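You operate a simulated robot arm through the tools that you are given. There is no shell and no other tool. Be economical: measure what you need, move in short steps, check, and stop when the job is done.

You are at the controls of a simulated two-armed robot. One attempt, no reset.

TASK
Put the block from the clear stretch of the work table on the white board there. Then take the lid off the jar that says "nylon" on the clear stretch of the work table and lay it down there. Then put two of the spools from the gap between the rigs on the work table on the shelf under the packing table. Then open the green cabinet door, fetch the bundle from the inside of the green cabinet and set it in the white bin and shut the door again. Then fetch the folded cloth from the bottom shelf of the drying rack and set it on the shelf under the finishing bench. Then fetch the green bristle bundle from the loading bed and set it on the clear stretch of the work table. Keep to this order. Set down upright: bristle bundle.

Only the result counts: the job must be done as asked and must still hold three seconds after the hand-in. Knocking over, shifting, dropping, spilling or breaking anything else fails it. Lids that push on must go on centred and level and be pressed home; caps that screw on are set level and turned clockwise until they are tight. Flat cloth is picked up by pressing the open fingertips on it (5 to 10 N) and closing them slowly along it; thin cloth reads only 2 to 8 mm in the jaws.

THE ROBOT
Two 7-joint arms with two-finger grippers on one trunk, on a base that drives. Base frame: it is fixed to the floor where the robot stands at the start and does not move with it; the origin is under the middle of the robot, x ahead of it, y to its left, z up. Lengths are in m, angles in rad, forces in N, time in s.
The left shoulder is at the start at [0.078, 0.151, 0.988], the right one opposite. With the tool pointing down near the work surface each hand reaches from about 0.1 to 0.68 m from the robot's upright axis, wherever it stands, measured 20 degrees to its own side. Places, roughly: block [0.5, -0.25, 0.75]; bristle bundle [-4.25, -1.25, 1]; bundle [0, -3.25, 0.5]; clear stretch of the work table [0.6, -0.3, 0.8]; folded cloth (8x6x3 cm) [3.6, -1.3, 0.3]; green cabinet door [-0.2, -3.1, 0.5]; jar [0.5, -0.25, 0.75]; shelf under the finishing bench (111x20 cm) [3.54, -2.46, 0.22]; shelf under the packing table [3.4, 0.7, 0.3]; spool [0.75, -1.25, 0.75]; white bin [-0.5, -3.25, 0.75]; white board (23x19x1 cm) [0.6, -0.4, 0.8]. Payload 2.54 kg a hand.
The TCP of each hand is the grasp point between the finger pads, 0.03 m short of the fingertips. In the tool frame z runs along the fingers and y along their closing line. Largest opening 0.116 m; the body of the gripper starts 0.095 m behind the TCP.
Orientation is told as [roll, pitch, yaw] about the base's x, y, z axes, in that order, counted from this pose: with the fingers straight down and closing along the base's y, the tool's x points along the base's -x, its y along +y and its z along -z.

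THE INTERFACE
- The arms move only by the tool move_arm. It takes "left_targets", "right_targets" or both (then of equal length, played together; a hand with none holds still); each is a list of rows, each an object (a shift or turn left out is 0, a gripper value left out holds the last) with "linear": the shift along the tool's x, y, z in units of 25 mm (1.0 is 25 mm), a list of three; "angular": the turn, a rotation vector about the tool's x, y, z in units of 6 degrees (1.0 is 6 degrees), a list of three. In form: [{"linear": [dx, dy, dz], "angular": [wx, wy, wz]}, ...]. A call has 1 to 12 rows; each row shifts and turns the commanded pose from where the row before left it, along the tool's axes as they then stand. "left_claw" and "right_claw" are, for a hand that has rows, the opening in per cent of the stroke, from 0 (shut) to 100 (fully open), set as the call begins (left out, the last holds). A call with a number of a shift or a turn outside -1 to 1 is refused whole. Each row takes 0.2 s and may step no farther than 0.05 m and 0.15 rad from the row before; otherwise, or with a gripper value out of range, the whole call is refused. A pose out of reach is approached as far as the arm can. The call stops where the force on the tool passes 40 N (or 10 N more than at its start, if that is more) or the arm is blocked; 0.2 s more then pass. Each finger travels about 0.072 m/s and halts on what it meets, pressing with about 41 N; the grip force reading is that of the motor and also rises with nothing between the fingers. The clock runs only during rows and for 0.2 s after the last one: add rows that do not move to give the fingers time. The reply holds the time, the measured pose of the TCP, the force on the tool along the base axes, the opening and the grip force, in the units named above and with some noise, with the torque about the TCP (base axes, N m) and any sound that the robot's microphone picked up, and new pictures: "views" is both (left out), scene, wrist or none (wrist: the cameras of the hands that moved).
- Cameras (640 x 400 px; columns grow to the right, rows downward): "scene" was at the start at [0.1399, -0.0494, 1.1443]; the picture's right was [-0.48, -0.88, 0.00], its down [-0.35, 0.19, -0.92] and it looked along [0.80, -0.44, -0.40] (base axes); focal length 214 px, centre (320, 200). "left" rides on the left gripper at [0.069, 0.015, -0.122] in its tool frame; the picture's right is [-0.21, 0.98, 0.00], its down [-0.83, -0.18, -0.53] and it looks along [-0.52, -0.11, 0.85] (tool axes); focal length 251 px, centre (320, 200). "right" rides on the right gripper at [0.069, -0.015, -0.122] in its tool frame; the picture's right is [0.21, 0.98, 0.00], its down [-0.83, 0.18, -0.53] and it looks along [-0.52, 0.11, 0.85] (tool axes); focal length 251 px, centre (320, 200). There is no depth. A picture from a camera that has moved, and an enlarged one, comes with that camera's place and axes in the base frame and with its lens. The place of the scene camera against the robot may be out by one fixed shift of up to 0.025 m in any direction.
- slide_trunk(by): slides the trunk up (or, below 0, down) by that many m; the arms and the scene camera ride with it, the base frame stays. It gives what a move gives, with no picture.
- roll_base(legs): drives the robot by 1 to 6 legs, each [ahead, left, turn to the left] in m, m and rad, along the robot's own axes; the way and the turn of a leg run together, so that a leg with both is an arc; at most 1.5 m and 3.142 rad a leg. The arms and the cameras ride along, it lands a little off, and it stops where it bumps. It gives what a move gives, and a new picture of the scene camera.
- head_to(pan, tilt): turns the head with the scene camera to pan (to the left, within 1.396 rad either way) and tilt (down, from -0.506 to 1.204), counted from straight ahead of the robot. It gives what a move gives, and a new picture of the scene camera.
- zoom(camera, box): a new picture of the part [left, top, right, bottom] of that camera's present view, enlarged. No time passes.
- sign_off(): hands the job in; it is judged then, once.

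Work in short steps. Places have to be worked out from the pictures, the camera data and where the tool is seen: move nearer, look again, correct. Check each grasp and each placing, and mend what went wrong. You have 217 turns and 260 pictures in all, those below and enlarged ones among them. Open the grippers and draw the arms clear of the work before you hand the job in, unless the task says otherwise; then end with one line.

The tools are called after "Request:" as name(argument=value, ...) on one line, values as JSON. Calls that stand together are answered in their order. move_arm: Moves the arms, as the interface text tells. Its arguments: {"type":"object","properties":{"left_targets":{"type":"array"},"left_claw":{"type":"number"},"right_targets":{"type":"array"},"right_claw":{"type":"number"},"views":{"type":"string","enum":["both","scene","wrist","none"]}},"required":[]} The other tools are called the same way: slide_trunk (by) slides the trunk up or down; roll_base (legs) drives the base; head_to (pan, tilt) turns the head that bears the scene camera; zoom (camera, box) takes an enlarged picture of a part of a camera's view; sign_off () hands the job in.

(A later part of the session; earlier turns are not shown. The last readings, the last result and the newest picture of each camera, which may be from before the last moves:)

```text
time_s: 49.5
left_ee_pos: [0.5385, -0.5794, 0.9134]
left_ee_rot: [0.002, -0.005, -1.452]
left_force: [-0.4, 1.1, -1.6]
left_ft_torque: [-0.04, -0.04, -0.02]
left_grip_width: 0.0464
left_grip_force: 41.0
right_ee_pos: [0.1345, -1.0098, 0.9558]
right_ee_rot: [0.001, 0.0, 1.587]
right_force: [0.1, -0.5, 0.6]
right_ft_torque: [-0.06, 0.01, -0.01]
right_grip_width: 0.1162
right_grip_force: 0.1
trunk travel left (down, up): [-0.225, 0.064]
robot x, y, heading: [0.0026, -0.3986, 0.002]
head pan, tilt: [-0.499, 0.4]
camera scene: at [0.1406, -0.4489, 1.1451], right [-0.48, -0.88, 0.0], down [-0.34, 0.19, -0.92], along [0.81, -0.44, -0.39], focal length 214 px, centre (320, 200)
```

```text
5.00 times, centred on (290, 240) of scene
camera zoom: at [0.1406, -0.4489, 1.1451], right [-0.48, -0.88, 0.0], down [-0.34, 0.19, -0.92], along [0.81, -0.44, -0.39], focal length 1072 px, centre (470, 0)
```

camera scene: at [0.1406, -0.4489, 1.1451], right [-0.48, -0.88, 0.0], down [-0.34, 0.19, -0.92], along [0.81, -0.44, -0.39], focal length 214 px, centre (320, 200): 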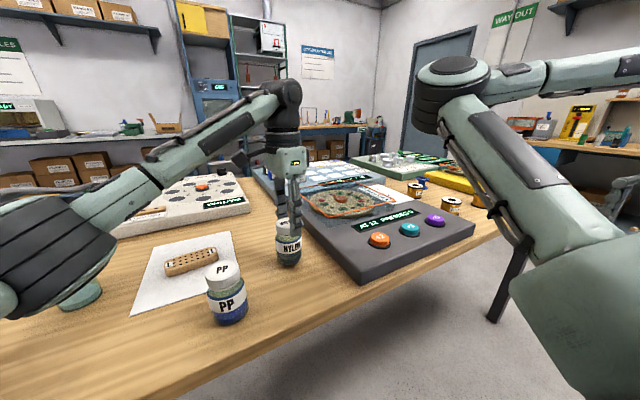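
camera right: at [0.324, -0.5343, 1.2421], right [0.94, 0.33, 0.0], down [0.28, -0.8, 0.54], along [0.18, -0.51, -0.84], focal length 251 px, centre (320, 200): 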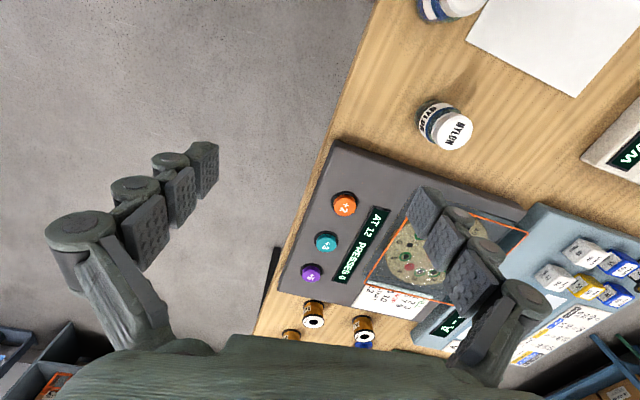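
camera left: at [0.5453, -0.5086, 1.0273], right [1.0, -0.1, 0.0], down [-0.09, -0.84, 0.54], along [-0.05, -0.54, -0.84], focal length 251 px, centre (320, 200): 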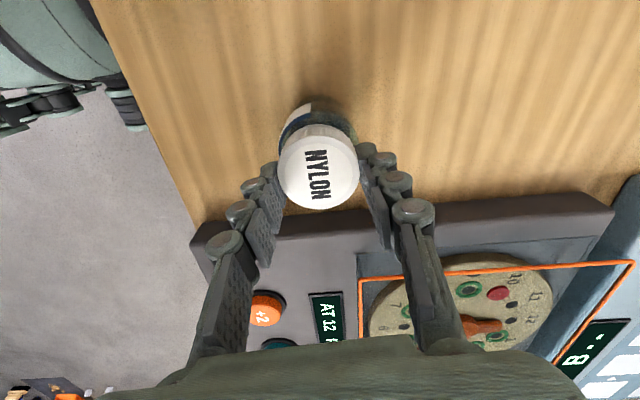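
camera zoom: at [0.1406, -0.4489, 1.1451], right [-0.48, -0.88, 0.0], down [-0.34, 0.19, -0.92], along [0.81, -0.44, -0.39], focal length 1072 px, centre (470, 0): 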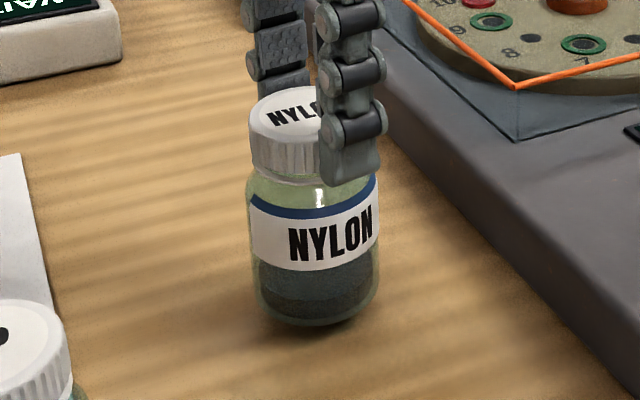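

The whole jar came up, so the lid is tight. I set it back with some downward press and try turning it counter-clockwise.

Request:
move_arm(left_targets=[{"linear": [0, 0, 0.1]}, {"linear": [0, 0, 0.1]}, {"linear": [0, 0, 0.1]}, {"linear": [0, 0, 0.1]}, {"linear": [0, 0, 0.05]}, {"linear": [0, 0, 0.05]}], views="none")

Request:
move_arm(left_targets=[{"angular": [0, 0, -0.5]}, {"angular": [0, 0, -0.5]}, {"angular": [0, 0, -0.5]}, {"angular": [0, 0, -0.5]}], views="scene")

Request:
zoom(camera="scene", box=[230, 200, 350, 280])

```text
time_s: 51.0
left_ee_pos: [0.5393, -0.5783, 0.9035]
left_ee_rot: [0.005, -0.007, -1.453]
left_force: [3.3, 2.6, 15.1]
left_ft_torque: [0.24, -0.06, -0.05]
left_grip_width: 0.0464
left_grip_force: 41.1
right_ee_pos: [0.1335, -1.0097, 0.9545]
right_ee_rot: [-0.002, 0.001, 1.587]
right_force: [0.3, -0.1, 0.5]
right_ft_torque: [0.02, 0.01, 0.01]
right_grip_width: 0.116
right_grip_force: 0.1
trunk travel left (down, up): [-0.225, 0.064]
robot x, y, heading: [0.0022, -0.3984, 0.003]
head pan, tilt: [-0.499, 0.4]
```

```text
time_s: 52.0
left_ee_pos: [0.5392, -0.5758, 0.9028]
left_ee_rot: [0.002, -0.006, -1.243]
left_force: [-0.7, 9.9, 26.7]
left_ft_torque: [0.86, 0.45, -0.14]
left_grip_width: 0.0467
left_grip_force: 40.9
right_ee_pos: [0.1331, -1.0099, 0.9569]
right_ee_rot: [-0.003, 0.004, 1.586]
right_force: [-1.0, -0.6, -0.1]
right_ft_torque: [0.05, 0.01, -0.04]
right_grip_width: 0.1161
right_grip_force: 0.0
trunk travel left (down, up): [-0.225, 0.064]
robot x, y, heading: [0.0, -0.4017, 0.003]
head pan, tilt: [-0.499, 0.4]
camera scene: at [0.1385, -0.4473, 1.1457], right [-0.48, -0.88, 0.0], down [-0.34, 0.18, -0.92], along [0.81, -0.44, -0.39], focal length 214 px, centre (320, 200)
```

scene: 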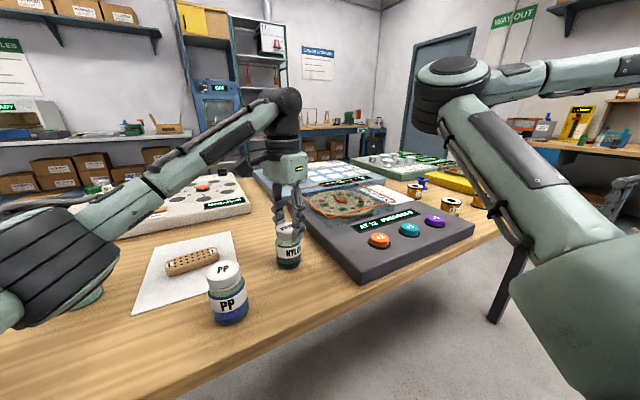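

```text
5.00 times, centred on (290, 240) of scene
camera zoom: at [0.1385, -0.4473, 1.1457], right [-0.48, -0.88, 0.0], down [-0.34, 0.18, -0.92], along [0.81, -0.44, -0.39], focal length 1072 px, centre (470, 0)
```

zoom: 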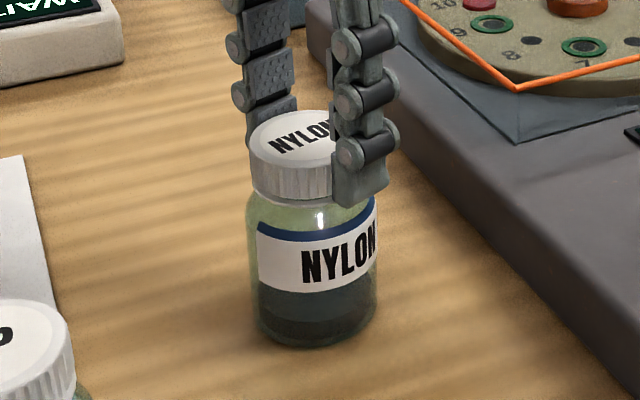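

The jar label turned along with the lid, so I need a second hand on the jar body. I relax the left press and try turning the right wrist further, so it can point forward with its camera on top.

Request:
move_arm(left_targets=[{"linear": [0, 0, -0.05]}, {"linear": [0, 0, -0.05]}, {}, {}, {}, {}, {}, {}, {}, {}, {}, {}], right_targets=[{"angular": [0, 0, -1]}, {"angular": [0, 0, -1]}, {"angular": [0, 0, -1]}, {"angular": [0, 0, -1]}, {"angular": [0, 0, -1]}, {"angular": [0, 0, -1]}, {"angular": [0, 0, -1]}, {"angular": [0, 0, -1]}, {"angular": [0, 0, -1]}, {"angular": [0, 0, -1]}, {"angular": [0, 0, -1]}, {"angular": [0, 0, -1]}], views="none")

```text
time_s: 54.5
left_ee_pos: [0.5418, -0.5788, 0.9042]
left_ee_rot: [0.002, -0.007, -1.244]
left_force: [-1.2, 1.0, 7.8]
left_ft_torque: [-0.02, 0.16, -0.04]
left_grip_width: 0.0465
left_grip_force: 40.9
right_ee_pos: [0.1345, -1.0101, 0.9558]
right_ee_rot: [0.001, 0.003, 2.844]
right_force: [0.2, 0.9, 0.4]
right_ft_torque: [0.01, 0.01, -0.01]
right_grip_width: 0.1161
right_grip_force: 0.1
trunk travel left (down, up): [-0.225, 0.064]
robot x, y, heading: [0.0042, -0.4018, 0.003]
head pan, tilt: [-0.499, 0.4]
```

That works (yaw 2.84). I finish the yaw and pitch the fingers forward.

Request:
move_arm(right_targets=[{"angular": [0, 0, -1]}, {"angular": [0, 0, -1]}, {"angular": [0, 0, -0.85]}, {"linear": [1, 0, 0], "angular": [0, 1, 0]}, {"linear": [1, 0, 0], "angular": [0, 1, 0]}, {"linear": [1, 0, 0], "angular": [0, 1, 0]}, {"linear": [0, 0, 0], "angular": [0, 1, 0]}, {"angular": [0, 1, 0]}, {"angular": [0, 1, 0]}, {"angular": [0, 1, 0]}, {"angular": [0, 1, 0]}, {"angular": [0, 1, 0]}], views="none")

Request:
move_arm(right_targets=[{"angular": [0, 1, 0]}, {"angular": [0, 1, 0]}, {"angular": [0, 1, 0]}], views="scene")

```text
time_s: 57.1
left_ee_pos: [0.5411, -0.5789, 0.9025]
left_ee_rot: [0.002, -0.006, -1.242]
left_force: [-0.7, 1.0, 3.6]
left_ft_torque: [-0.05, 0.06, -0.02]
left_grip_width: 0.0462
left_grip_force: 41.6
right_ee_pos: [0.2075, -1.0091, 0.9625]
right_ee_rot: [0.003, 0.944, -3.14]
right_force: [-0.3, -0.8, 0.1]
right_ft_torque: [0.01, -0.02, -0.01]
right_grip_width: 0.1162
right_grip_force: 0.0
trunk travel left (down, up): [-0.225, 0.064]
robot x, y, heading: [-0.0005, -0.3983, 0.005]
head pan, tilt: [-0.499, 0.4]
```

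```text
time_s: 58.0
left_ee_pos: [0.541, -0.5775, 0.9023]
left_ee_rot: [0.003, -0.008, -1.244]
left_force: [-1.0, 0.8, 1.4]
left_ft_torque: [-0.03, 0.04, 0.02]
left_grip_width: 0.0461
left_grip_force: 41.5
right_ee_pos: [0.2085, -1.0079, 0.9644]
right_ee_rot: [0.005, 1.26, -3.137]
right_force: [-0.2, 0.1, 0.3]
right_ft_torque: [-0.02, 0.0, -0.02]
right_grip_width: 0.116
right_grip_force: 0.0
trunk travel left (down, up): [-0.225, 0.064]
robot x, y, heading: [-0.0004, -0.3995, -0.003]
head pan, tilt: [-0.499, 0.4]
camera scene: at [0.1403, -0.4488, 1.1452], right [-0.48, -0.88, 0.0], down [-0.34, 0.19, -0.92], along [0.81, -0.44, -0.39], focal length 214 px, centre (320, 200)
```

scene: 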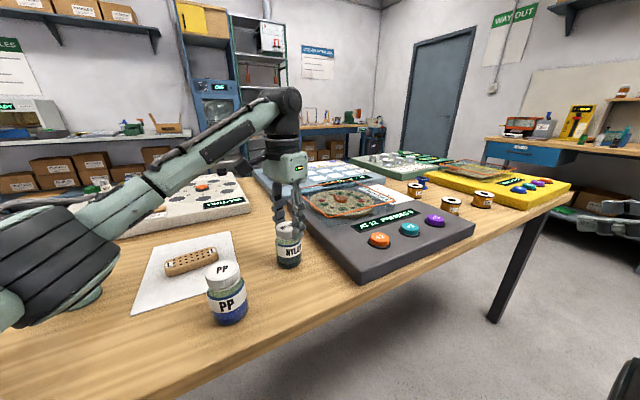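

The right elbow is clear now. I slide the right hand left and forward toward the front of the jar.

Request:
move_arm(right_targets=[{"linear": [0.15, -1, 0.47]}, {"linear": [0.15, -1, 0.47]}, {"linear": [0.15, -1, 0.47]}, {"linear": [0.15, -1, 0.47]}, {"linear": [0.09, -1, 0.27]}, {"linear": [0.09, -1, 0.27]}, {"linear": [0.09, -1, 0.27]}, {"linear": [0.09, -1, 0.27]}, {"linear": [0, -1, 0]}, {"linear": [0, -1, 0]}, {"linear": [0, -1, 0]}, {"linear": [0, -1, 0]}], views="none")

Request:
move_arm(right_targets=[{"linear": [0, -1, 0]}, {"linear": [0, -1, 0]}, {"linear": [0, -1, 0]}, {"linear": [0, -1, 0]}, {"linear": [0, -1, 0]}], views="both")

```text
time_s: 60.5
left_ee_pos: [0.5412, -0.5783, 0.9032]
left_ee_rot: [0.002, -0.005, -1.244]
left_force: [-1.6, 0.6, 1.8]
left_ft_torque: [0.0, 0.03, 0.0]
left_grip_width: 0.0459
left_grip_force: 41.4
right_ee_pos: [0.2676, -0.8513, 0.9949]
right_ee_rot: [0.003, 1.257, -3.136]
right_force: [-0.5, 0.7, 0.4]
right_ft_torque: [0.0, 0.01, -0.03]
right_grip_width: 0.1161
right_grip_force: 0.0
right hand out of reach, approached as far as the arm can: row 7, 8, 9, 10, 11, 12
trunk travel left (down, up): [-0.225, 0.064]
robot x, y, heading: [-0.0027, -0.4002, -0.001]
head pan, tilt: [-0.499, 0.4]
```

```text
time_s: 61.8
left_ee_pos: [0.5405, -0.5783, 0.9019]
left_ee_rot: [0.002, -0.005, -1.244]
left_force: [-0.7, 1.4, 1.4]
left_ft_torque: [0.02, 0.01, -0.01]
left_grip_width: 0.0461
left_grip_force: 40.8
right_ee_pos: [0.2436, -0.8251, 1.0432]
right_ee_rot: [0.002, 1.257, -3.136]
right_force: [0.6, 0.5, -0.1]
right_ft_torque: [0.02, -0.02, 0.01]
right_grip_width: 0.1161
right_grip_force: 0.1
right hand out of reach, approached as far as the arm can: row 1, 2, 3, 4, 5
trunk travel left (down, up): [-0.225, 0.064]
robot x, y, heading: [-0.0005, -0.4004, 0.003]
head pan, tilt: [-0.499, 0.4]
camera scene: at [0.1404, -0.4487, 1.1451], right [-0.48, -0.88, 0.0], down [-0.34, 0.19, -0.92], along [0.81, -0.44, -0.39], focal length 214 px, centre (320, 200)
camera right: at [0.1495, -0.8095, 1.1462], right [0.07, -0.98, 0.21], down [-0.76, -0.18, -0.62], along [0.64, -0.11, -0.76], focal length 251 px, centre (320, 200)
```

scene: 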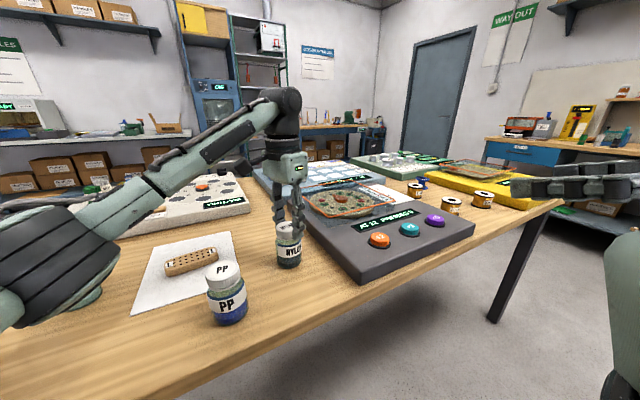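
right: 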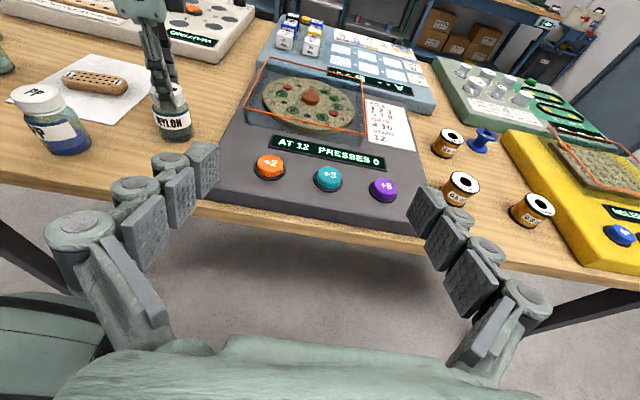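

The right wrist can't get further left than about y −0.82, so I'll do it in the air: the left hand lifts the jar by its lid and brings it right, while the right hand turns to point left-forward.

Request:
move_arm(left_targets=[{"linear": [0, 0, -0.6]}, {"linear": [0, 0, -0.8]}, {"linear": [0, 0, -0.9]}, {"linear": [0, 0, -0.9]}, {"linear": [0, 0, -0.8]}, {"linear": [-0.5, -0.6, 0]}, {"linear": [-0.5, -0.6, 0]}, {"linear": [-0.5, -0.6, 0]}, {"linear": [-0.5, -0.6, 0]}, {}], right_targets=[{"angular": [0.95, 0, -0.309]}, {"angular": [0.95, 0, -0.309]}, {"angular": [0.95, 0, -0.309]}, {"angular": [0.95, 0, -0.309]}, {"angular": [0.95, 0, -0.309]}, {"angular": [0.95, 0, -0.309]}, {"angular": [0.95, 0, -0.309]}, {"angular": [0.95, 0, -0.309]}, {"angular": [0.95, 0, -0.309]}, {"angular": [0.95, 0, -0.309]}], views="both")

```text
time_s: 64.0
left_ee_pos: [0.5089, -0.6288, 1.0024]
left_ee_rot: [0.002, -0.005, -1.243]
left_force: [0.5, 0.1, -2.5]
left_ft_torque: [-0.03, 0.02, 0.05]
left_grip_width: 0.0462
left_grip_force: 41.6
left hand out of reach, approached as far as the arm can: row 9
right_ee_pos: [0.2553, -0.8225, 1.0292]
right_ee_rot: [0.006, 1.254, -2.09]
right_force: [-0.2, 0.0, -0.3]
right_ft_torque: [0.0, -0.04, -0.01]
right_grip_width: 0.1161
right_grip_force: 0.0
right hand out of reach, approached as far as the arm can: row 9, 10
trunk travel left (down, up): [-0.225, 0.064]
robot x, y, heading: [-0.0025, -0.4028, 0.003]
head pan, tilt: [-0.499, 0.4]
camera scene: at [0.1407, -0.449, 1.1451], right [-0.48, -0.88, 0.0], down [-0.34, 0.19, -0.92], along [0.81, -0.44, -0.39], focal length 214 px, centre (320, 200)
camera right: at [0.1948, -0.8974, 1.1327], right [0.88, -0.43, 0.21], down [-0.22, -0.75, -0.62], along [0.42, 0.5, -0.76], focal length 251 px, centre (320, 200)
camera left: at [0.5003, -0.5563, 1.1259], right [0.99, 0.11, 0.0], down [0.09, -0.84, 0.54], along [0.06, -0.54, -0.84], focal length 251 px, centre (320, 200)
```

scene: 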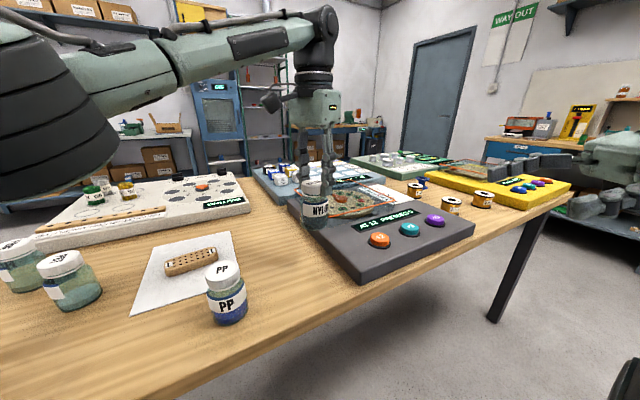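
right: 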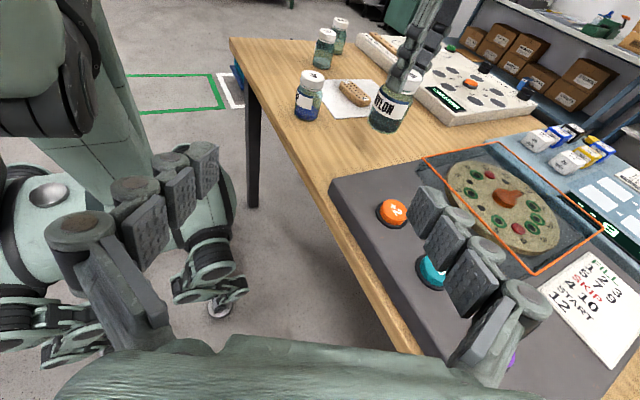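
left: 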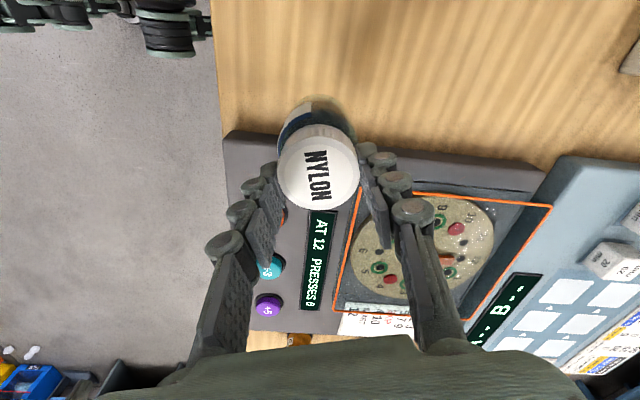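

The jar hangs at about (0.509, -0.629), with its body centre near z 0.92. I bring the right hand to a standoff 12 cm short of it along its pointing direction.

Request:
move_arm(right_targets=[{"linear": [-0.0875, 0.617, 0.977]}, {"linear": [-0.0875, 0.617, 0.977]}, {"linear": [-0.0875, 0.617, 0.977]}, {"linear": [-0.0875, 0.617, 0.977]}, {"linear": [-0.0875, 0.617, 0.977]}, {"linear": [-0.0875, 0.617, 0.977]}, {"linear": [-0.0875, 0.617, 0.977]}, {"linear": [-0.0875, 0.617, 0.977]}], views="wrist")

```text
time_s: 65.8
left_ee_pos: [0.5097, -0.6287, 1.0028]
left_ee_rot: [0.002, -0.007, -1.242]
left_force: [0.3, -0.3, -2.3]
left_ft_torque: [-0.03, 0.0, -0.03]
left_grip_width: 0.0462
left_grip_force: 41.0
right_ee_pos: [0.4542, -0.7308, 0.9512]
right_ee_rot: [0.0, 1.255, -2.095]
right_force: [0.2, -0.8, 0.5]
right_ft_torque: [-0.01, 0.02, 0.01]
right_grip_width: 0.1157
right_grip_force: 0.1
trunk travel left (down, up): [-0.225, 0.064]
robot x, y, heading: [-0.0012, -0.3991, 0.001]
head pan, tilt: [-0.499, 0.4]
camera right: at [0.3937, -0.8044, 1.0544], right [0.88, -0.43, 0.2], down [-0.23, -0.75, -0.62], along [0.42, 0.5, -0.76], focal length 251 px, centre (320, 200)
```

right: 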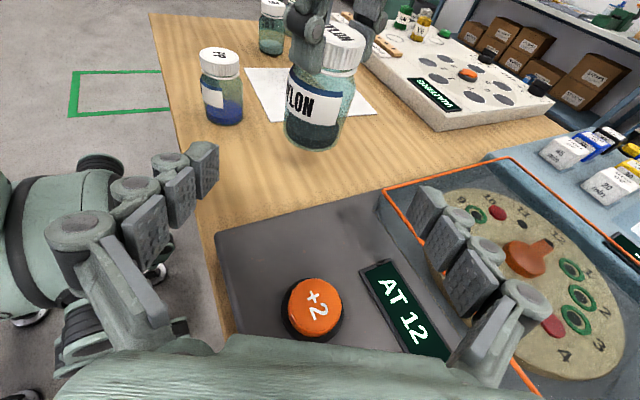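

The jar is in line with the jaws. I advance 12 cm around the jar body.

Request:
move_arm(right_targets=[{"linear": [-0.02, -0.023, 0.817]}, {"linear": [-0.02, -0.023, 0.817]}, {"linear": [-0.02, -0.023, 0.817]}, {"linear": [-0.02, -0.023, 0.817]}, {"linear": [-0.02, -0.023, 0.817]}, {"linear": [-0.02, -0.023, 0.817]}], views="both")

```text
time_s: 67.2
left_ee_pos: [0.5092, -0.6274, 1.0039]
left_ee_rot: [0.002, -0.006, -1.244]
left_force: [-0.1, 0.4, -1.8]
left_ft_torque: [0.02, 0.01, 0.01]
left_grip_width: 0.0462
left_grip_force: 41.2
right_ee_pos: [0.508, -0.6258, 0.91]
right_ee_rot: [0.001, 1.254, -2.095]
right_force: [-0.3, 0.2, 0.1]
right_ft_torque: [0.02, -0.03, 0.02]
right_grip_width: 0.1157
right_grip_force: 0.0
trunk travel left (down, up): [-0.225, 0.064]
robot x, y, heading: [-0.0009, -0.4017, 0.004]
head pan, tilt: [-0.499, 0.4]
camera scene: at [0.141, -0.4486, 1.145], right [-0.48, -0.88, 0.0], down [-0.34, 0.19, -0.92], along [0.81, -0.44, -0.39], focal length 214 px, centre (320, 200)
camera right: at [0.4476, -0.7002, 1.0129], right [0.88, -0.43, 0.2], down [-0.23, -0.75, -0.62], along [0.42, 0.5, -0.76], focal length 251 px, centre (320, 200)
```

scene: 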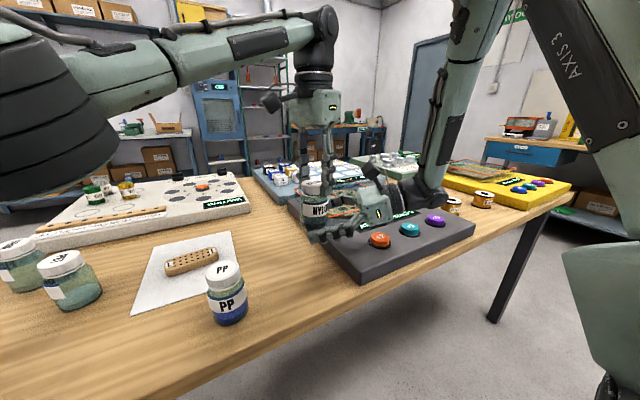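
right: 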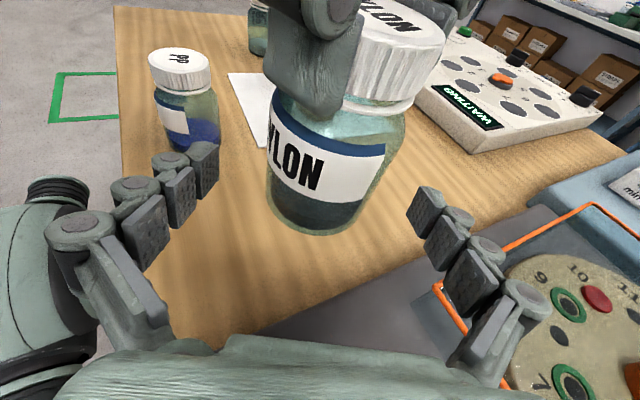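

The jar body sits between the right fingers. I close the right gripper.

Request:
move_arm(right_targets=[{}, {}, {}, {}, {}], right_claw=0, views="wrist")

```text
time_s: 68.3
left_ee_pos: [0.5101, -0.6275, 1.0035]
left_ee_rot: [0.003, -0.009, -1.241]
left_force: [10.7, -4.6, -1.9]
left_ft_torque: [-0.23, -0.53, -0.05]
left_grip_width: 0.0462
left_grip_force: 40.7
right_ee_pos: [0.5072, -0.6272, 0.9092]
right_ee_rot: [0.004, 1.256, -2.09]
right_force: [-11.0, 4.9, 1.4]
right_ft_torque: [-0.2, -0.46, 0.01]
right_grip_width: 0.0553
right_grip_force: 41.4
trunk travel left (down, up): [-0.225, 0.064]
robot x, y, heading: [0.0017, -0.4025, 0.002]
head pan, tilt: [-0.499, 0.4]
camera right: at [0.4469, -0.7004, 1.0131], right [0.88, -0.43, 0.2], down [-0.22, -0.75, -0.62], along [0.42, 0.5, -0.76], focal length 251 px, centre (320, 200)
```

right: 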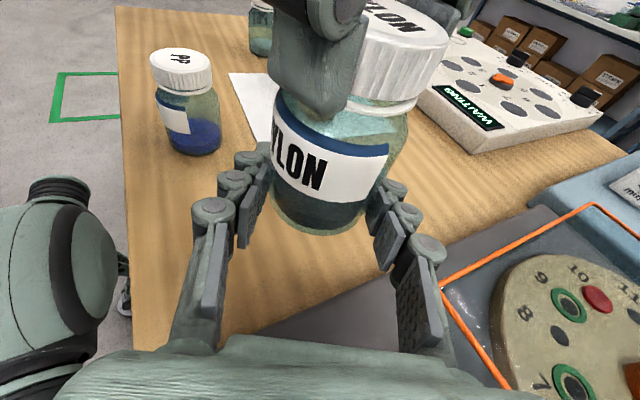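

The jar body is held at 55 mm. I relax the side load, then twist the lid counter-clockwise while watching the torque.

Request:
move_arm(right_targets=[{"linear": [0, -0.1, 0]}, {}, {}, {}, {}, {}], left_targets=[{}, {}, {"angular": [0, 0, -0.5]}, {"angular": [0, 0, -0.5]}, {"angular": [0, 0, -0.5]}, {"angular": [0, 0, -0.5]}], views="none")

Request:
zoom(camera="right", box=[220, 0, 480, 240])

```text
time_s: 69.8
left_ee_pos: [0.5098, -0.6284, 1.0044]
left_ee_rot: [0.002, -0.004, -1.032]
left_force: [3.9, 18.5, -0.2]
left_ft_torque: [0.99, 0.02, -0.03]
left_grip_width: 0.0462
left_grip_force: 41.1
right_ee_pos: [0.5067, -0.6259, 0.9111]
right_ee_rot: [0.009, 1.255, -2.088]
right_force: [-3.6, -18.8, -1.0]
right_ft_torque: [0.69, -0.32, -0.02]
right_grip_width: 0.0558
right_grip_force: 40.7
trunk travel left (down, up): [-0.225, 0.064]
robot x, y, heading: [0.0013, -0.3979, 0.003]
head pan, tilt: [-0.499, 0.4]
```

```text
1.67 times, centred on (350, 120) of right
camera zoom: at [0.4455, -0.6995, 1.0141], right [0.88, -0.43, 0.21], down [-0.23, -0.75, -0.62], along [0.42, 0.5, -0.76], focal length 419 px, centre (270, 333)
```

zoom: 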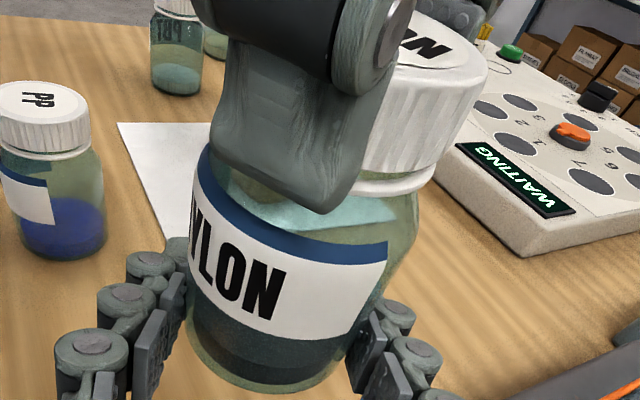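

Torque stayed near zero and the jar label did not move, so the lid turned on its own. I continue counter-clockwise with a side-load correction and a slight rise.

Request:
move_arm(left_targets=[{"linear": [0.07, 0.03, 0], "angular": [0, 0, -1]}, {"angular": [0, 0, -1]}, {"angular": [0, 0, -1]}, {"angular": [0, 0, -1]}, {"angular": [0, 0, -1]}, {"angular": [0, 0, -1]}, {"linear": [0, 0, -0.05]}, {"linear": [0, 0, -0.05]}], views="none")

Request:
zoom(camera="right", box=[220, 0, 480, 240])

```text
time_s: 71.5
left_ee_pos: [0.5097, -0.6269, 1.0058]
left_ee_rot: [0.001, -0.01, -0.403]
left_force: [14.6, 15.5, -8.1]
left_ft_torque: [0.82, -1.12, -0.1]
left_grip_width: 0.0461
left_grip_force: 41.4
right_ee_pos: [0.5058, -0.6251, 0.912]
right_ee_rot: [0.002, 1.26, -2.091]
right_force: [-13.3, -15.8, 5.9]
right_ft_torque: [0.58, -0.23, -0.02]
right_grip_width: 0.0561
right_grip_force: 40.6
trunk travel left (down, up): [-0.225, 0.064]
robot x, y, heading: [0.0007, -0.4005, -0.001]
head pan, tilt: [-0.499, 0.4]
```

```text
1.67 times, centred on (350, 120) of right
camera zoom: at [0.4453, -0.699, 1.0145], right [0.88, -0.43, 0.21], down [-0.22, -0.75, -0.62], along [0.42, 0.5, -0.76], focal length 419 px, centre (270, 333)
```

zoom: 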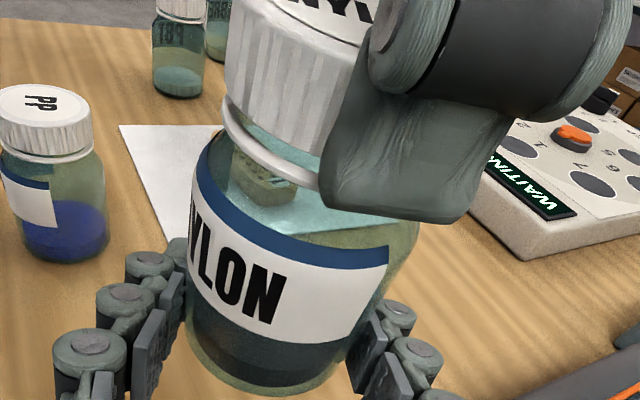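

The lid keeps turning freely, so it is a screw lid. I ease the side loads and go on unscrewing.

Request:
move_arm(left_targets=[{"linear": [-0.04, 0.1, 0], "angular": [0, 0, -1]}, {"angular": [0, 0, -1]}, {"angular": [0, 0, -1]}, {"angular": [0, 0, -1]}, {"angular": [0, 0, -1]}, {"angular": [0, 0, -1]}, {"angular": [0, 0, -1]}, {"angular": [0, 0, -1]}, {"angular": [0, 0, -1]}, {"angular": [0, 0, -1]}, {"angular": [0, 0, -1]}, {"angular": [0, 0, -1]}], views="none")

Request:
move_arm(left_targets=[{"angular": [0, 0, -1]}, {"angular": [0, 0, -1]}, {"angular": [0, 0, -1]}, {"angular": [0, 0, -1]}, {"angular": [0, 0, -1]}, {"angular": [0, 0, -1]}, {"angular": [0, 0, -1]}, {"angular": [0, 0, -1]}, {"angular": [0, 0, -1]}, {"angular": [0, 0, -1]}, {"angular": [0, 0, -1]}, {"angular": [0, 0, -1]}], views="none")

Request:
zoom(camera="right", box=[220, 0, 480, 240])

```text
time_s: 74.2
left_ee_pos: [0.51, -0.6262, 1.0069]
left_ee_rot: [-0.005, 0.002, 0.854]
left_force: [0.8, 21.1, -4.7]
left_ft_torque: [1.36, -0.07, -0.01]
left_grip_width: 0.0461
left_grip_force: 40.9
right_ee_pos: [0.5048, -0.6255, 0.9097]
right_ee_rot: [0.0, 1.253, -2.096]
right_force: [-1.0, -19.1, 4.1]
right_ft_torque: [0.54, 0.0, -0.03]
right_grip_width: 0.0557
right_grip_force: 41.0
trunk travel left (down, up): [-0.225, 0.064]
robot x, y, heading: [0.0034, -0.3997, -0.002]
head pan, tilt: [-0.499, 0.4]
```

```text
time_s: 76.7
left_ee_pos: [0.5141, -0.6218, 1.0089]
left_ee_rot: [0.023, 0.004, 1.997]
left_force: [-1.0, 1.1, 0.6]
left_ft_torque: [-0.35, 0.43, 0.04]
left_grip_width: 0.0462
left_grip_force: 40.7
left hand out of reach, approached as far as the arm can: row 11, 12
right_ee_pos: [0.5082, -0.6227, 0.9117]
right_ee_rot: [0.018, 1.258, -2.077]
right_force: [1.8, -0.3, -2.6]
right_ft_torque: [0.44, -0.25, -0.04]
right_grip_width: 0.0553
right_grip_force: 40.3
trunk travel left (down, up): [-0.225, 0.064]
robot x, y, heading: [-0.0003, -0.3984, 0.003]
head pan, tilt: [-0.499, 0.4]
stopped in row 12 (left hand): the force on the tool passed its limit at 44 N (the readings are from after the stop); the commanded pose is now the measured one
```

```text
1.67 times, centred on (350, 120) of right
camera zoom: at [0.4469, -0.6977, 1.015], right [0.88, -0.43, 0.21], down [-0.22, -0.75, -0.62], along [0.43, 0.5, -0.76], focal length 419 px, centre (270, 333)
```

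zoom: 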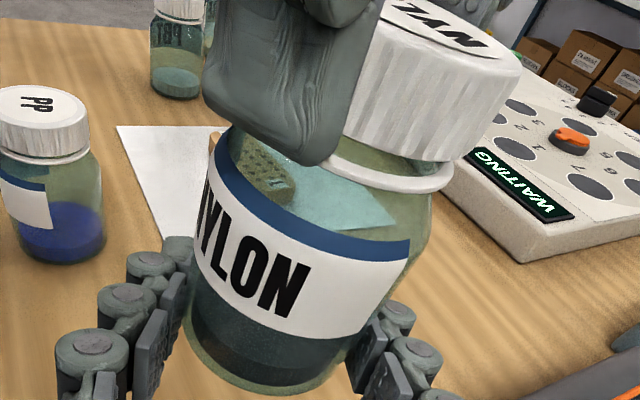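

I have turned it about 185°, and the forces are now small. I try lifting the lid.

Request:
move_arm(left_targets=[{"linear": [0, 0, -0.1]}, {"linear": [0, 0, -0.1]}, {"linear": [0, 0, -0.1]}, {"linear": [0, 0, -0.1]}], views="none")

Request:
zoom(camera="right", box=[220, 0, 480, 240])

```text
time_s: 77.7
left_ee_pos: [0.5127, -0.6187, 1.0144]
left_ee_rot: [0.023, 0.005, 1.993]
left_force: [-1.9, -11.2, -35.3]
left_ft_torque: [-0.95, -0.52, 0.04]
left_grip_width: 0.0462
left_grip_force: 41.2
left hand out of reach, approached as far as the arm can: row 4
right_ee_pos: [0.5086, -0.6229, 0.9157]
right_ee_rot: [0.027, 1.268, -2.067]
right_force: [2.8, 11.2, 33.4]
right_ft_torque: [-0.04, 0.64, -0.02]
right_grip_width: 0.0554
right_grip_force: 41.1
trunk travel left (down, up): [-0.225, 0.064]
robot x, y, heading: [-0.0032, -0.4011, 0.003]
head pan, tilt: [-0.499, 0.4]
```

```text
1.67 times, centred on (350, 120) of right
camera zoom: at [0.4467, -0.6975, 1.0173], right [0.88, -0.43, 0.21], down [-0.21, -0.75, -0.63], along [0.43, 0.51, -0.75], focal length 419 px, centre (270, 333)
```

zoom: 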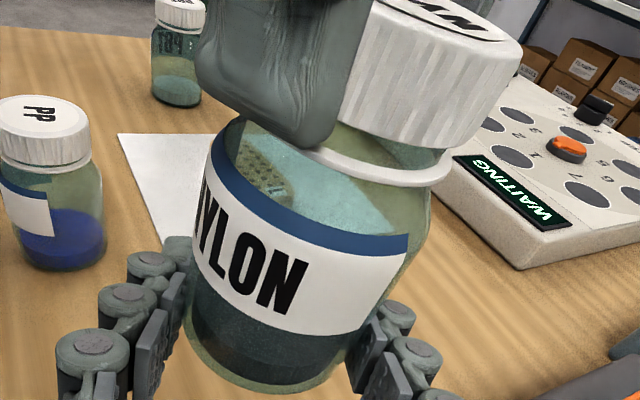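

Still threaded: it holds at 35 N. I relieve the pull, open the left hand, rise, turn back about 195° and regrip.

Request:
move_arm(left_targets=[{"linear": [0, 0, 0.1]}, {"linear": [0, 0, 0.1]}, {"linear": [0, 0, 0.05]}], views="none")

Request:
move_arm(left_targets=[{}, {}, {}, {}, {"linear": [0, 0, -0.5]}, {"linear": [0, 0, -1]}, {"linear": [0, 0, -1], "angular": [0, 0, 1]}, {"angular": [0, 0, 1]}, {"angular": [0, 0, 1]}, {"angular": [0, 0, 1]}, {"angular": [0, 0, 1]}, {"angular": [0, 0, 1]}], left_claw=100, views="none")

Request:
move_arm(left_targets=[{"angular": [0, 0, 1]}, {"angular": [0, 0, 1]}, {"angular": [0, 0, 1]}, {"angular": [0, 0, 1]}, {"angular": [0, 0, 1]}, {"angular": [0, 0, 1]}, {"angular": [0, 0, 1]}, {"angular": [0, 0, 1]}, {"angular": [0, 0, 1]}, {"angular": [0, 0, 1]}, {"angular": [0, 0, 1]}, {"angular": [0, 0, 1]}], views="none")

Request:
move_arm(left_targets=[{"angular": [0, 0, 1]}, {"angular": [0, 0, 1]}, {"angular": [0, 0, 1]}, {"angular": [0, 0, 1]}, {"angular": [0, 0, 1]}, {"angular": [0, 0, 1]}, {"angular": [0, 0, 1]}, {"angular": [0, 0, 1]}, {"angular": [0, 0, 1]}, {"angular": [0, 0, 1]}, {"angular": [0, 0, 1]}, {"angular": [0, 0, 1]}], views="wrist")

```text
time_s: 78.5
left_ee_pos: [0.5126, -0.6199, 1.0095]
left_ee_rot: [0.026, 0.006, 1.992]
left_force: [-14.5, -15.6, -14.1]
left_ft_torque: [-1.01, 0.78, 0.0]
left_grip_width: 0.0461
left_grip_force: 41.0
right_ee_pos: [0.5076, -0.6242, 0.9108]
right_ee_rot: [0.012, 1.258, -2.081]
right_force: [14.2, 15.8, 11.3]
right_ft_torque: [-0.57, 0.58, 0.04]
right_grip_width: 0.0552
right_grip_force: 41.1
trunk travel left (down, up): [-0.225, 0.064]
robot x, y, heading: [-0.0031, -0.4008, 0.005]
head pan, tilt: [-0.499, 0.4]
```

```text
time_s: 81.0
left_ee_pos: [0.5176, -0.5993, 1.0594]
left_ee_rot: [0.013, 0.016, 1.367]
left_force: [-0.6, -0.2, -0.1]
left_ft_torque: [-0.03, 0.01, 0.01]
left_grip_width: 0.116
left_grip_force: 0.1
left hand out of reach, approached as far as the arm can: row 6, 7
right_ee_pos: [0.5066, -0.6234, 0.9123]
right_ee_rot: [0.016, 1.259, -2.077]
right_force: [-0.6, 0.4, -1.6]
right_ft_torque: [0.02, -0.03, -0.02]
right_grip_width: 0.0546
right_grip_force: 40.8
trunk travel left (down, up): [-0.225, 0.064]
robot x, y, heading: [0.0016, -0.3997, 0.0]
head pan, tilt: [-0.499, 0.4]
```

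```text
time_s: 83.7
left_ee_pos: [0.5175, -0.6001, 1.0599]
left_ee_rot: [-0.011, 0.02, 0.109]
left_force: [0.0, 1.4, 0.1]
left_ft_torque: [-0.02, 0.04, 0.01]
left_grip_width: 0.1163
left_grip_force: 0.0
right_ee_pos: [0.5078, -0.6242, 0.9113]
right_ee_rot: [0.016, 1.257, -2.077]
right_force: [-0.5, 0.4, -1.3]
right_ft_torque: [0.01, -0.03, 0.05]
right_grip_width: 0.0546
right_grip_force: 41.2
trunk travel left (down, up): [-0.225, 0.064]
robot x, y, heading: [0.0008, -0.3977, 0.003]
head pan, tilt: [-0.499, 0.4]
```

```text
time_s: 86.2
left_ee_pos: [0.5176, -0.6003, 1.0594]
left_ee_rot: [-0.021, -0.005, -1.146]
left_force: [-0.3, 0.6, -0.9]
left_ft_torque: [0.03, 0.01, 0.01]
left_grip_width: 0.1158
left_grip_force: 0.1
right_ee_pos: [0.5081, -0.6229, 0.9127]
right_ee_rot: [0.018, 1.259, -2.077]
right_force: [0.3, 1.0, -1.5]
right_ft_torque: [0.02, 0.01, 0.01]
right_grip_width: 0.0546
right_grip_force: 41.4
trunk travel left (down, up): [-0.225, 0.064]
robot x, y, heading: [0.0005, -0.3964, 0.001]
head pan, tilt: [-0.499, 0.4]
camera left: at [0.5043, -0.529, 1.1819], right [0.98, 0.21, -0.02], down [0.18, -0.82, 0.54], along [0.1, -0.53, -0.84], focal length 251 px, centre (320, 200)
```

left: 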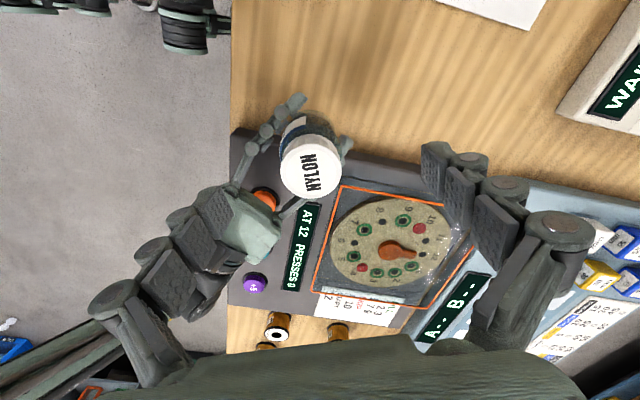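

The lid is about (0.512, -0.619). I turn a bit more so the left finger stays clear of the right camera, then descend and regrip.

Request:
move_arm(left_targets=[{"angular": [0, 0, 1]}, {"angular": [0, 0, 1]}, {"angular": [0, 0, 1]}, {"angular": [0, 0, 1]}, {"angular": [0, 0.2, 0]}, {"linear": [-0.3, -0.1, 0.4]}, {"linear": [-0.3, -0.1, 0.4]}, {"linear": [-0.22, 0, 0.4]}, {"linear": [0, 0, 0.4]}, {"linear": [0, 0, 0.4]}], views="wrist")

```text
time_s: 88.5
left_ee_pos: [0.5173, -0.6003, 1.0402]
left_ee_rot: [-0.021, 0.006, -1.564]
left_force: [0.0, 1.0, 0.1]
left_ft_torque: [0.0, -0.01, 0.0]
left_grip_width: 0.116
left_grip_force: 0.0
left hand out of reach, approached as far as the arm can: row 6, 7, 8
right_ee_pos: [0.5078, -0.6243, 0.9121]
right_ee_rot: [0.018, 1.26, -2.078]
right_force: [-0.5, 1.1, -2.5]
right_ft_torque: [0.02, 0.0, 0.03]
right_grip_width: 0.0548
right_grip_force: 41.2
trunk travel left (down, up): [-0.225, 0.064]
robot x, y, heading: [0.0009, -0.4025, 0.001]
head pan, tilt: [-0.499, 0.4]
camera left: at [0.5333, -0.5313, 1.1638], right [0.98, -0.21, -0.02], down [-0.17, -0.83, 0.53], along [-0.13, -0.52, -0.85], focal length 251 px, centre (320, 200)
```

left: 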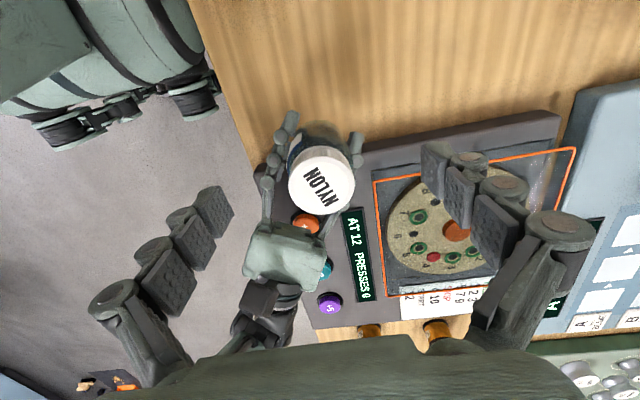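

Clear view; the lid is at (0.512, -0.621). I descend first and then slide over, since lower heights reach further.

Request:
move_arm(left_targets=[{"linear": [0, 0, 0.5]}, {"linear": [0, 0, 0.5]}, {"linear": [0, 0, 0.25]}, {"linear": [-0.4, -0.1, 0]}, {"linear": [-0.4, -0.1, 0]}], views="wrist")

```text
time_s: 89.7
left_ee_pos: [0.5101, -0.6199, 1.0105]
left_ee_rot: [-0.018, 0.009, -1.563]
left_force: [-0.1, -0.1, 0.0]
left_ft_torque: [0.02, 0.03, -0.01]
left_grip_width: 0.116
left_grip_force: 0.0
right_ee_pos: [0.5079, -0.6245, 0.9117]
right_ee_rot: [0.02, 1.258, -2.075]
right_force: [-0.1, 0.8, -1.8]
right_ft_torque: [-0.04, 0.0, 0.03]
right_grip_width: 0.0548
right_grip_force: 40.8
trunk travel left (down, up): [-0.225, 0.064]
robot x, y, heading: [0.0015, -0.3978, -0.003]
head pan, tilt: [-0.499, 0.4]
camera left: at [0.5274, -0.5508, 1.1343], right [0.98, -0.21, -0.02], down [-0.17, -0.83, 0.53], along [-0.13, -0.52, -0.85], focal length 251 px, centre (320, 200)
```

left: 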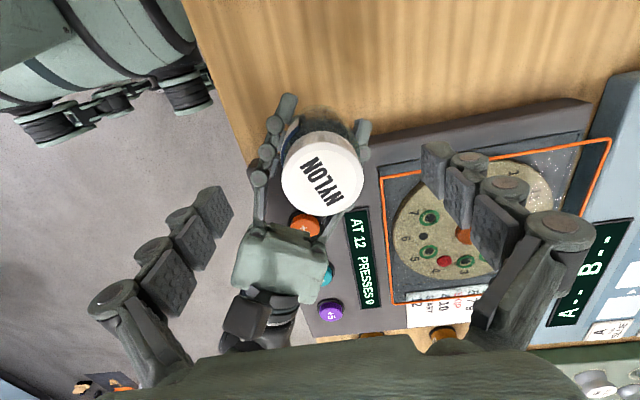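

Well placed, 1 mm lower would help nothing. I grip the lid and turn it another 72°, then check.

Request:
move_arm(left_targets=[{"linear": [0, 0.05, 0.05]}, {}, {}, {}], left_claw=0, views="none")

Request:
move_arm(left_targets=[{"angular": [0, 0, -1]}, {"angular": [0, 0, -1]}, {"angular": [0, 0, -1]}, {"angular": [0, 0, -1]}, {"angular": [0, 0, -1]}, {"angular": [0, 0, -1]}, {"angular": [0, 0, -1]}, {"angular": [0, 0, -1]}, {"angular": [0, 0, -1]}, {"angular": [0, 0, -1]}, {"angular": [0, 0, -1]}, {"angular": [0, 0, -1]}], views="none")

Request:
move_arm(left_targets=[{"angular": [0, 0, -1]}, {"angular": [0, 0, -1]}, {"angular": [0, 0, -1]}, {"angular": [0, 0, -1]}, {"angular": [0, 0, -1]}, {"angular": [0, 0, -1]}, {"angular": [0, 0, -1]}, {"angular": [0, 0, -1]}, {"angular": [0, 0, -1]}, {"angular": [0, 0, -1]}, {"angular": [0, 0, -1]}, {"angular": [0, 0, -1]}], views="wrist")

```text
time_s: 90.7
left_ee_pos: [0.5114, -0.62, 1.0084]
left_ee_rot: [-0.018, 0.008, -1.563]
left_force: [-1.3, 0.3, 0.1]
left_ft_torque: [-0.03, 0.15, 0.03]
left_grip_width: 0.0463
left_grip_force: 41.2
right_ee_pos: [0.5076, -0.6233, 0.9114]
right_ee_rot: [0.019, 1.258, -2.077]
right_force: [0.8, -0.4, -2.3]
right_ft_torque: [0.07, -0.06, 0.02]
right_grip_width: 0.0546
right_grip_force: 40.7
trunk travel left (down, up): [-0.225, 0.064]
robot x, y, heading: [-0.0022, -0.402, -0.0]
head pan, tilt: [-0.499, 0.4]
```

```text
time_s: 93.2
left_ee_pos: [0.5121, -0.62, 1.0072]
left_ee_rot: [0.003, 0.022, -0.308]
left_force: [-11.2, 0.5, 0.5]
left_ft_torque: [-0.02, 0.28, -0.12]
left_grip_width: 0.0462
left_grip_force: 40.9
right_ee_pos: [0.5076, -0.6239, 0.9118]
right_ee_rot: [0.02, 1.26, -2.076]
right_force: [10.8, -0.5, -2.8]
right_ft_torque: [0.04, 0.79, 0.07]
right_grip_width: 0.0547
right_grip_force: 41.3
trunk travel left (down, up): [-0.225, 0.064]
robot x, y, heading: [-0.0006, -0.4011, 0.002]
head pan, tilt: [-0.499, 0.4]
```

```text
time_s: 95.8
left_ee_pos: [0.5121, -0.6192, 1.0082]
left_ee_rot: [0.02, 0.004, 0.951]
left_force: [-12.0, -3.1, 0.2]
left_ft_torque: [-0.09, 0.32, -0.18]
left_grip_width: 0.046
left_grip_force: 41.4
right_ee_pos: [0.5081, -0.6237, 0.9122]
right_ee_rot: [0.02, 1.259, -2.078]
right_force: [12.3, 4.2, -2.7]
right_ft_torque: [-0.29, 0.88, 0.17]
right_grip_width: 0.0544
right_grip_force: 41.0
trunk travel left (down, up): [-0.225, 0.064]
robot x, y, heading: [0.0002, -0.4009, 0.003]
head pan, tilt: [-0.499, 0.4]
camera left: at [0.4614, -0.6675, 1.132], right [-0.67, 0.74, 0.02], down [0.64, 0.56, 0.53], along [0.38, 0.36, -0.85], focal length 251 px, centre (320, 200)
```

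left: 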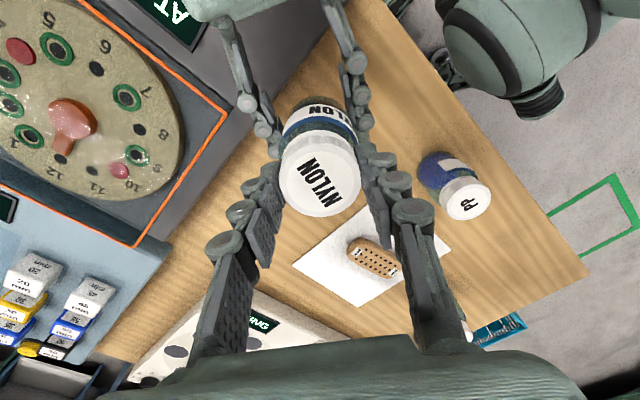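

That makes about 330° in total with almost no torque. I test a small lift.

Request:
move_arm(left_targets=[{"linear": [0, 0, -0.1]}, {"linear": [0, 0, -0.1]}, {"linear": [0, 0, -0.1]}], views="none")

Request:
zoom(camera="right", box=[220, 0, 480, 240])

```text
time_s: 96.7
left_ee_pos: [0.5127, -0.6186, 1.0133]
left_ee_rot: [0.02, 0.007, 0.952]
left_force: [-13.4, -7.3, -10.8]
left_ft_torque: [-0.05, 0.16, -0.05]
left_grip_width: 0.0463
left_grip_force: 40.7
right_ee_pos: [0.508, -0.6231, 0.9128]
right_ee_rot: [0.022, 1.261, -2.074]
right_force: [14.1, 6.8, 9.4]
right_ft_torque: [-0.7, 1.15, 0.05]
right_grip_width: 0.0541
right_grip_force: 40.5
trunk travel left (down, up): [-0.225, 0.064]
robot x, y, heading: [-0.0002, -0.3979, -0.001]
head pan, tilt: [-0.499, 0.4]
```

```text
1.67 times, centred on (350, 120) of right
camera zoom: at [0.4468, -0.6976, 1.0155], right [0.88, -0.43, 0.21], down [-0.22, -0.75, -0.62], along [0.43, 0.5, -0.75], focal length 419 px, centre (270, 333)
```

zoom: 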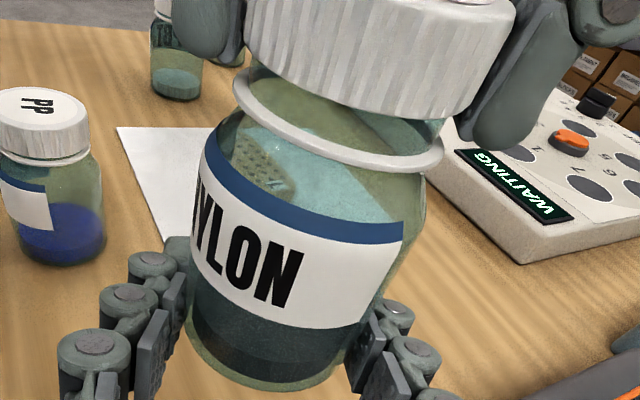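

The gap has grown and the lid is nearly off. I keep turning with a light upward pull.

Request:
move_arm(left_targets=[{"angular": [0, 0, -1]}, {"angular": [0, 0, -1]}, {"angular": [0, 0, -1]}, {"angular": [0, 0, -1]}, {"angular": [0, 0, -1]}, {"angular": [0, 0, -1]}, {"angular": [0, 0, -1]}, {"angular": [0, 0, -1]}, {"linear": [0, 0, -0.1]}, {"linear": [0, 0, -0.1]}], views="none")

Request:
zoom(camera="right", box=[220, 0, 480, 240])

```text
time_s: 98.8
left_ee_pos: [0.5197, -0.6124, 1.0214]
left_ee_rot: [0.014, -0.011, 1.789]
left_force: [-3.0, -11.1, -5.4]
left_ft_torque: [-0.16, 0.02, 0.05]
left_grip_width: 0.0463
left_grip_force: 40.9
left hand out of reach, approached as far as the arm can: row 1, 10
right_ee_pos: [0.507, -0.6226, 0.9116]
right_ee_rot: [0.021, 1.26, -2.073]
right_force: [3.8, 9.6, 3.5]
right_ft_torque: [-0.86, 0.28, 0.04]
right_grip_width: 0.0548
right_grip_force: 41.1
trunk travel left (down, up): [-0.225, 0.064]
robot x, y, heading: [0.0043, -0.3944, 0.001]
head pan, tilt: [-0.499, 0.4]
```

```text
1.67 times, centred on (350, 120) of right
camera zoom: at [0.4465, -0.6976, 1.0155], right [0.88, -0.43, 0.21], down [-0.22, -0.75, -0.62], along [0.43, 0.5, -0.75], focal length 419 px, centre (270, 333)
```

zoom: 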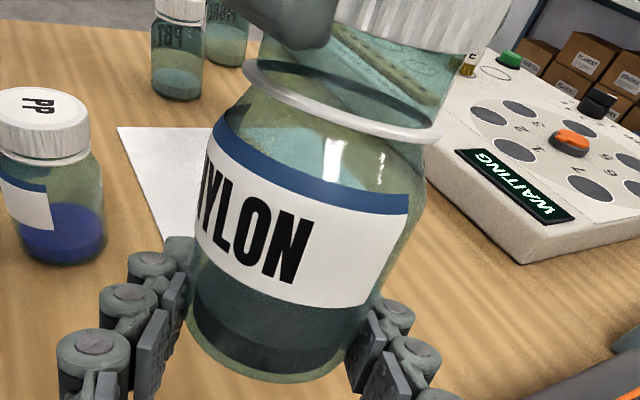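

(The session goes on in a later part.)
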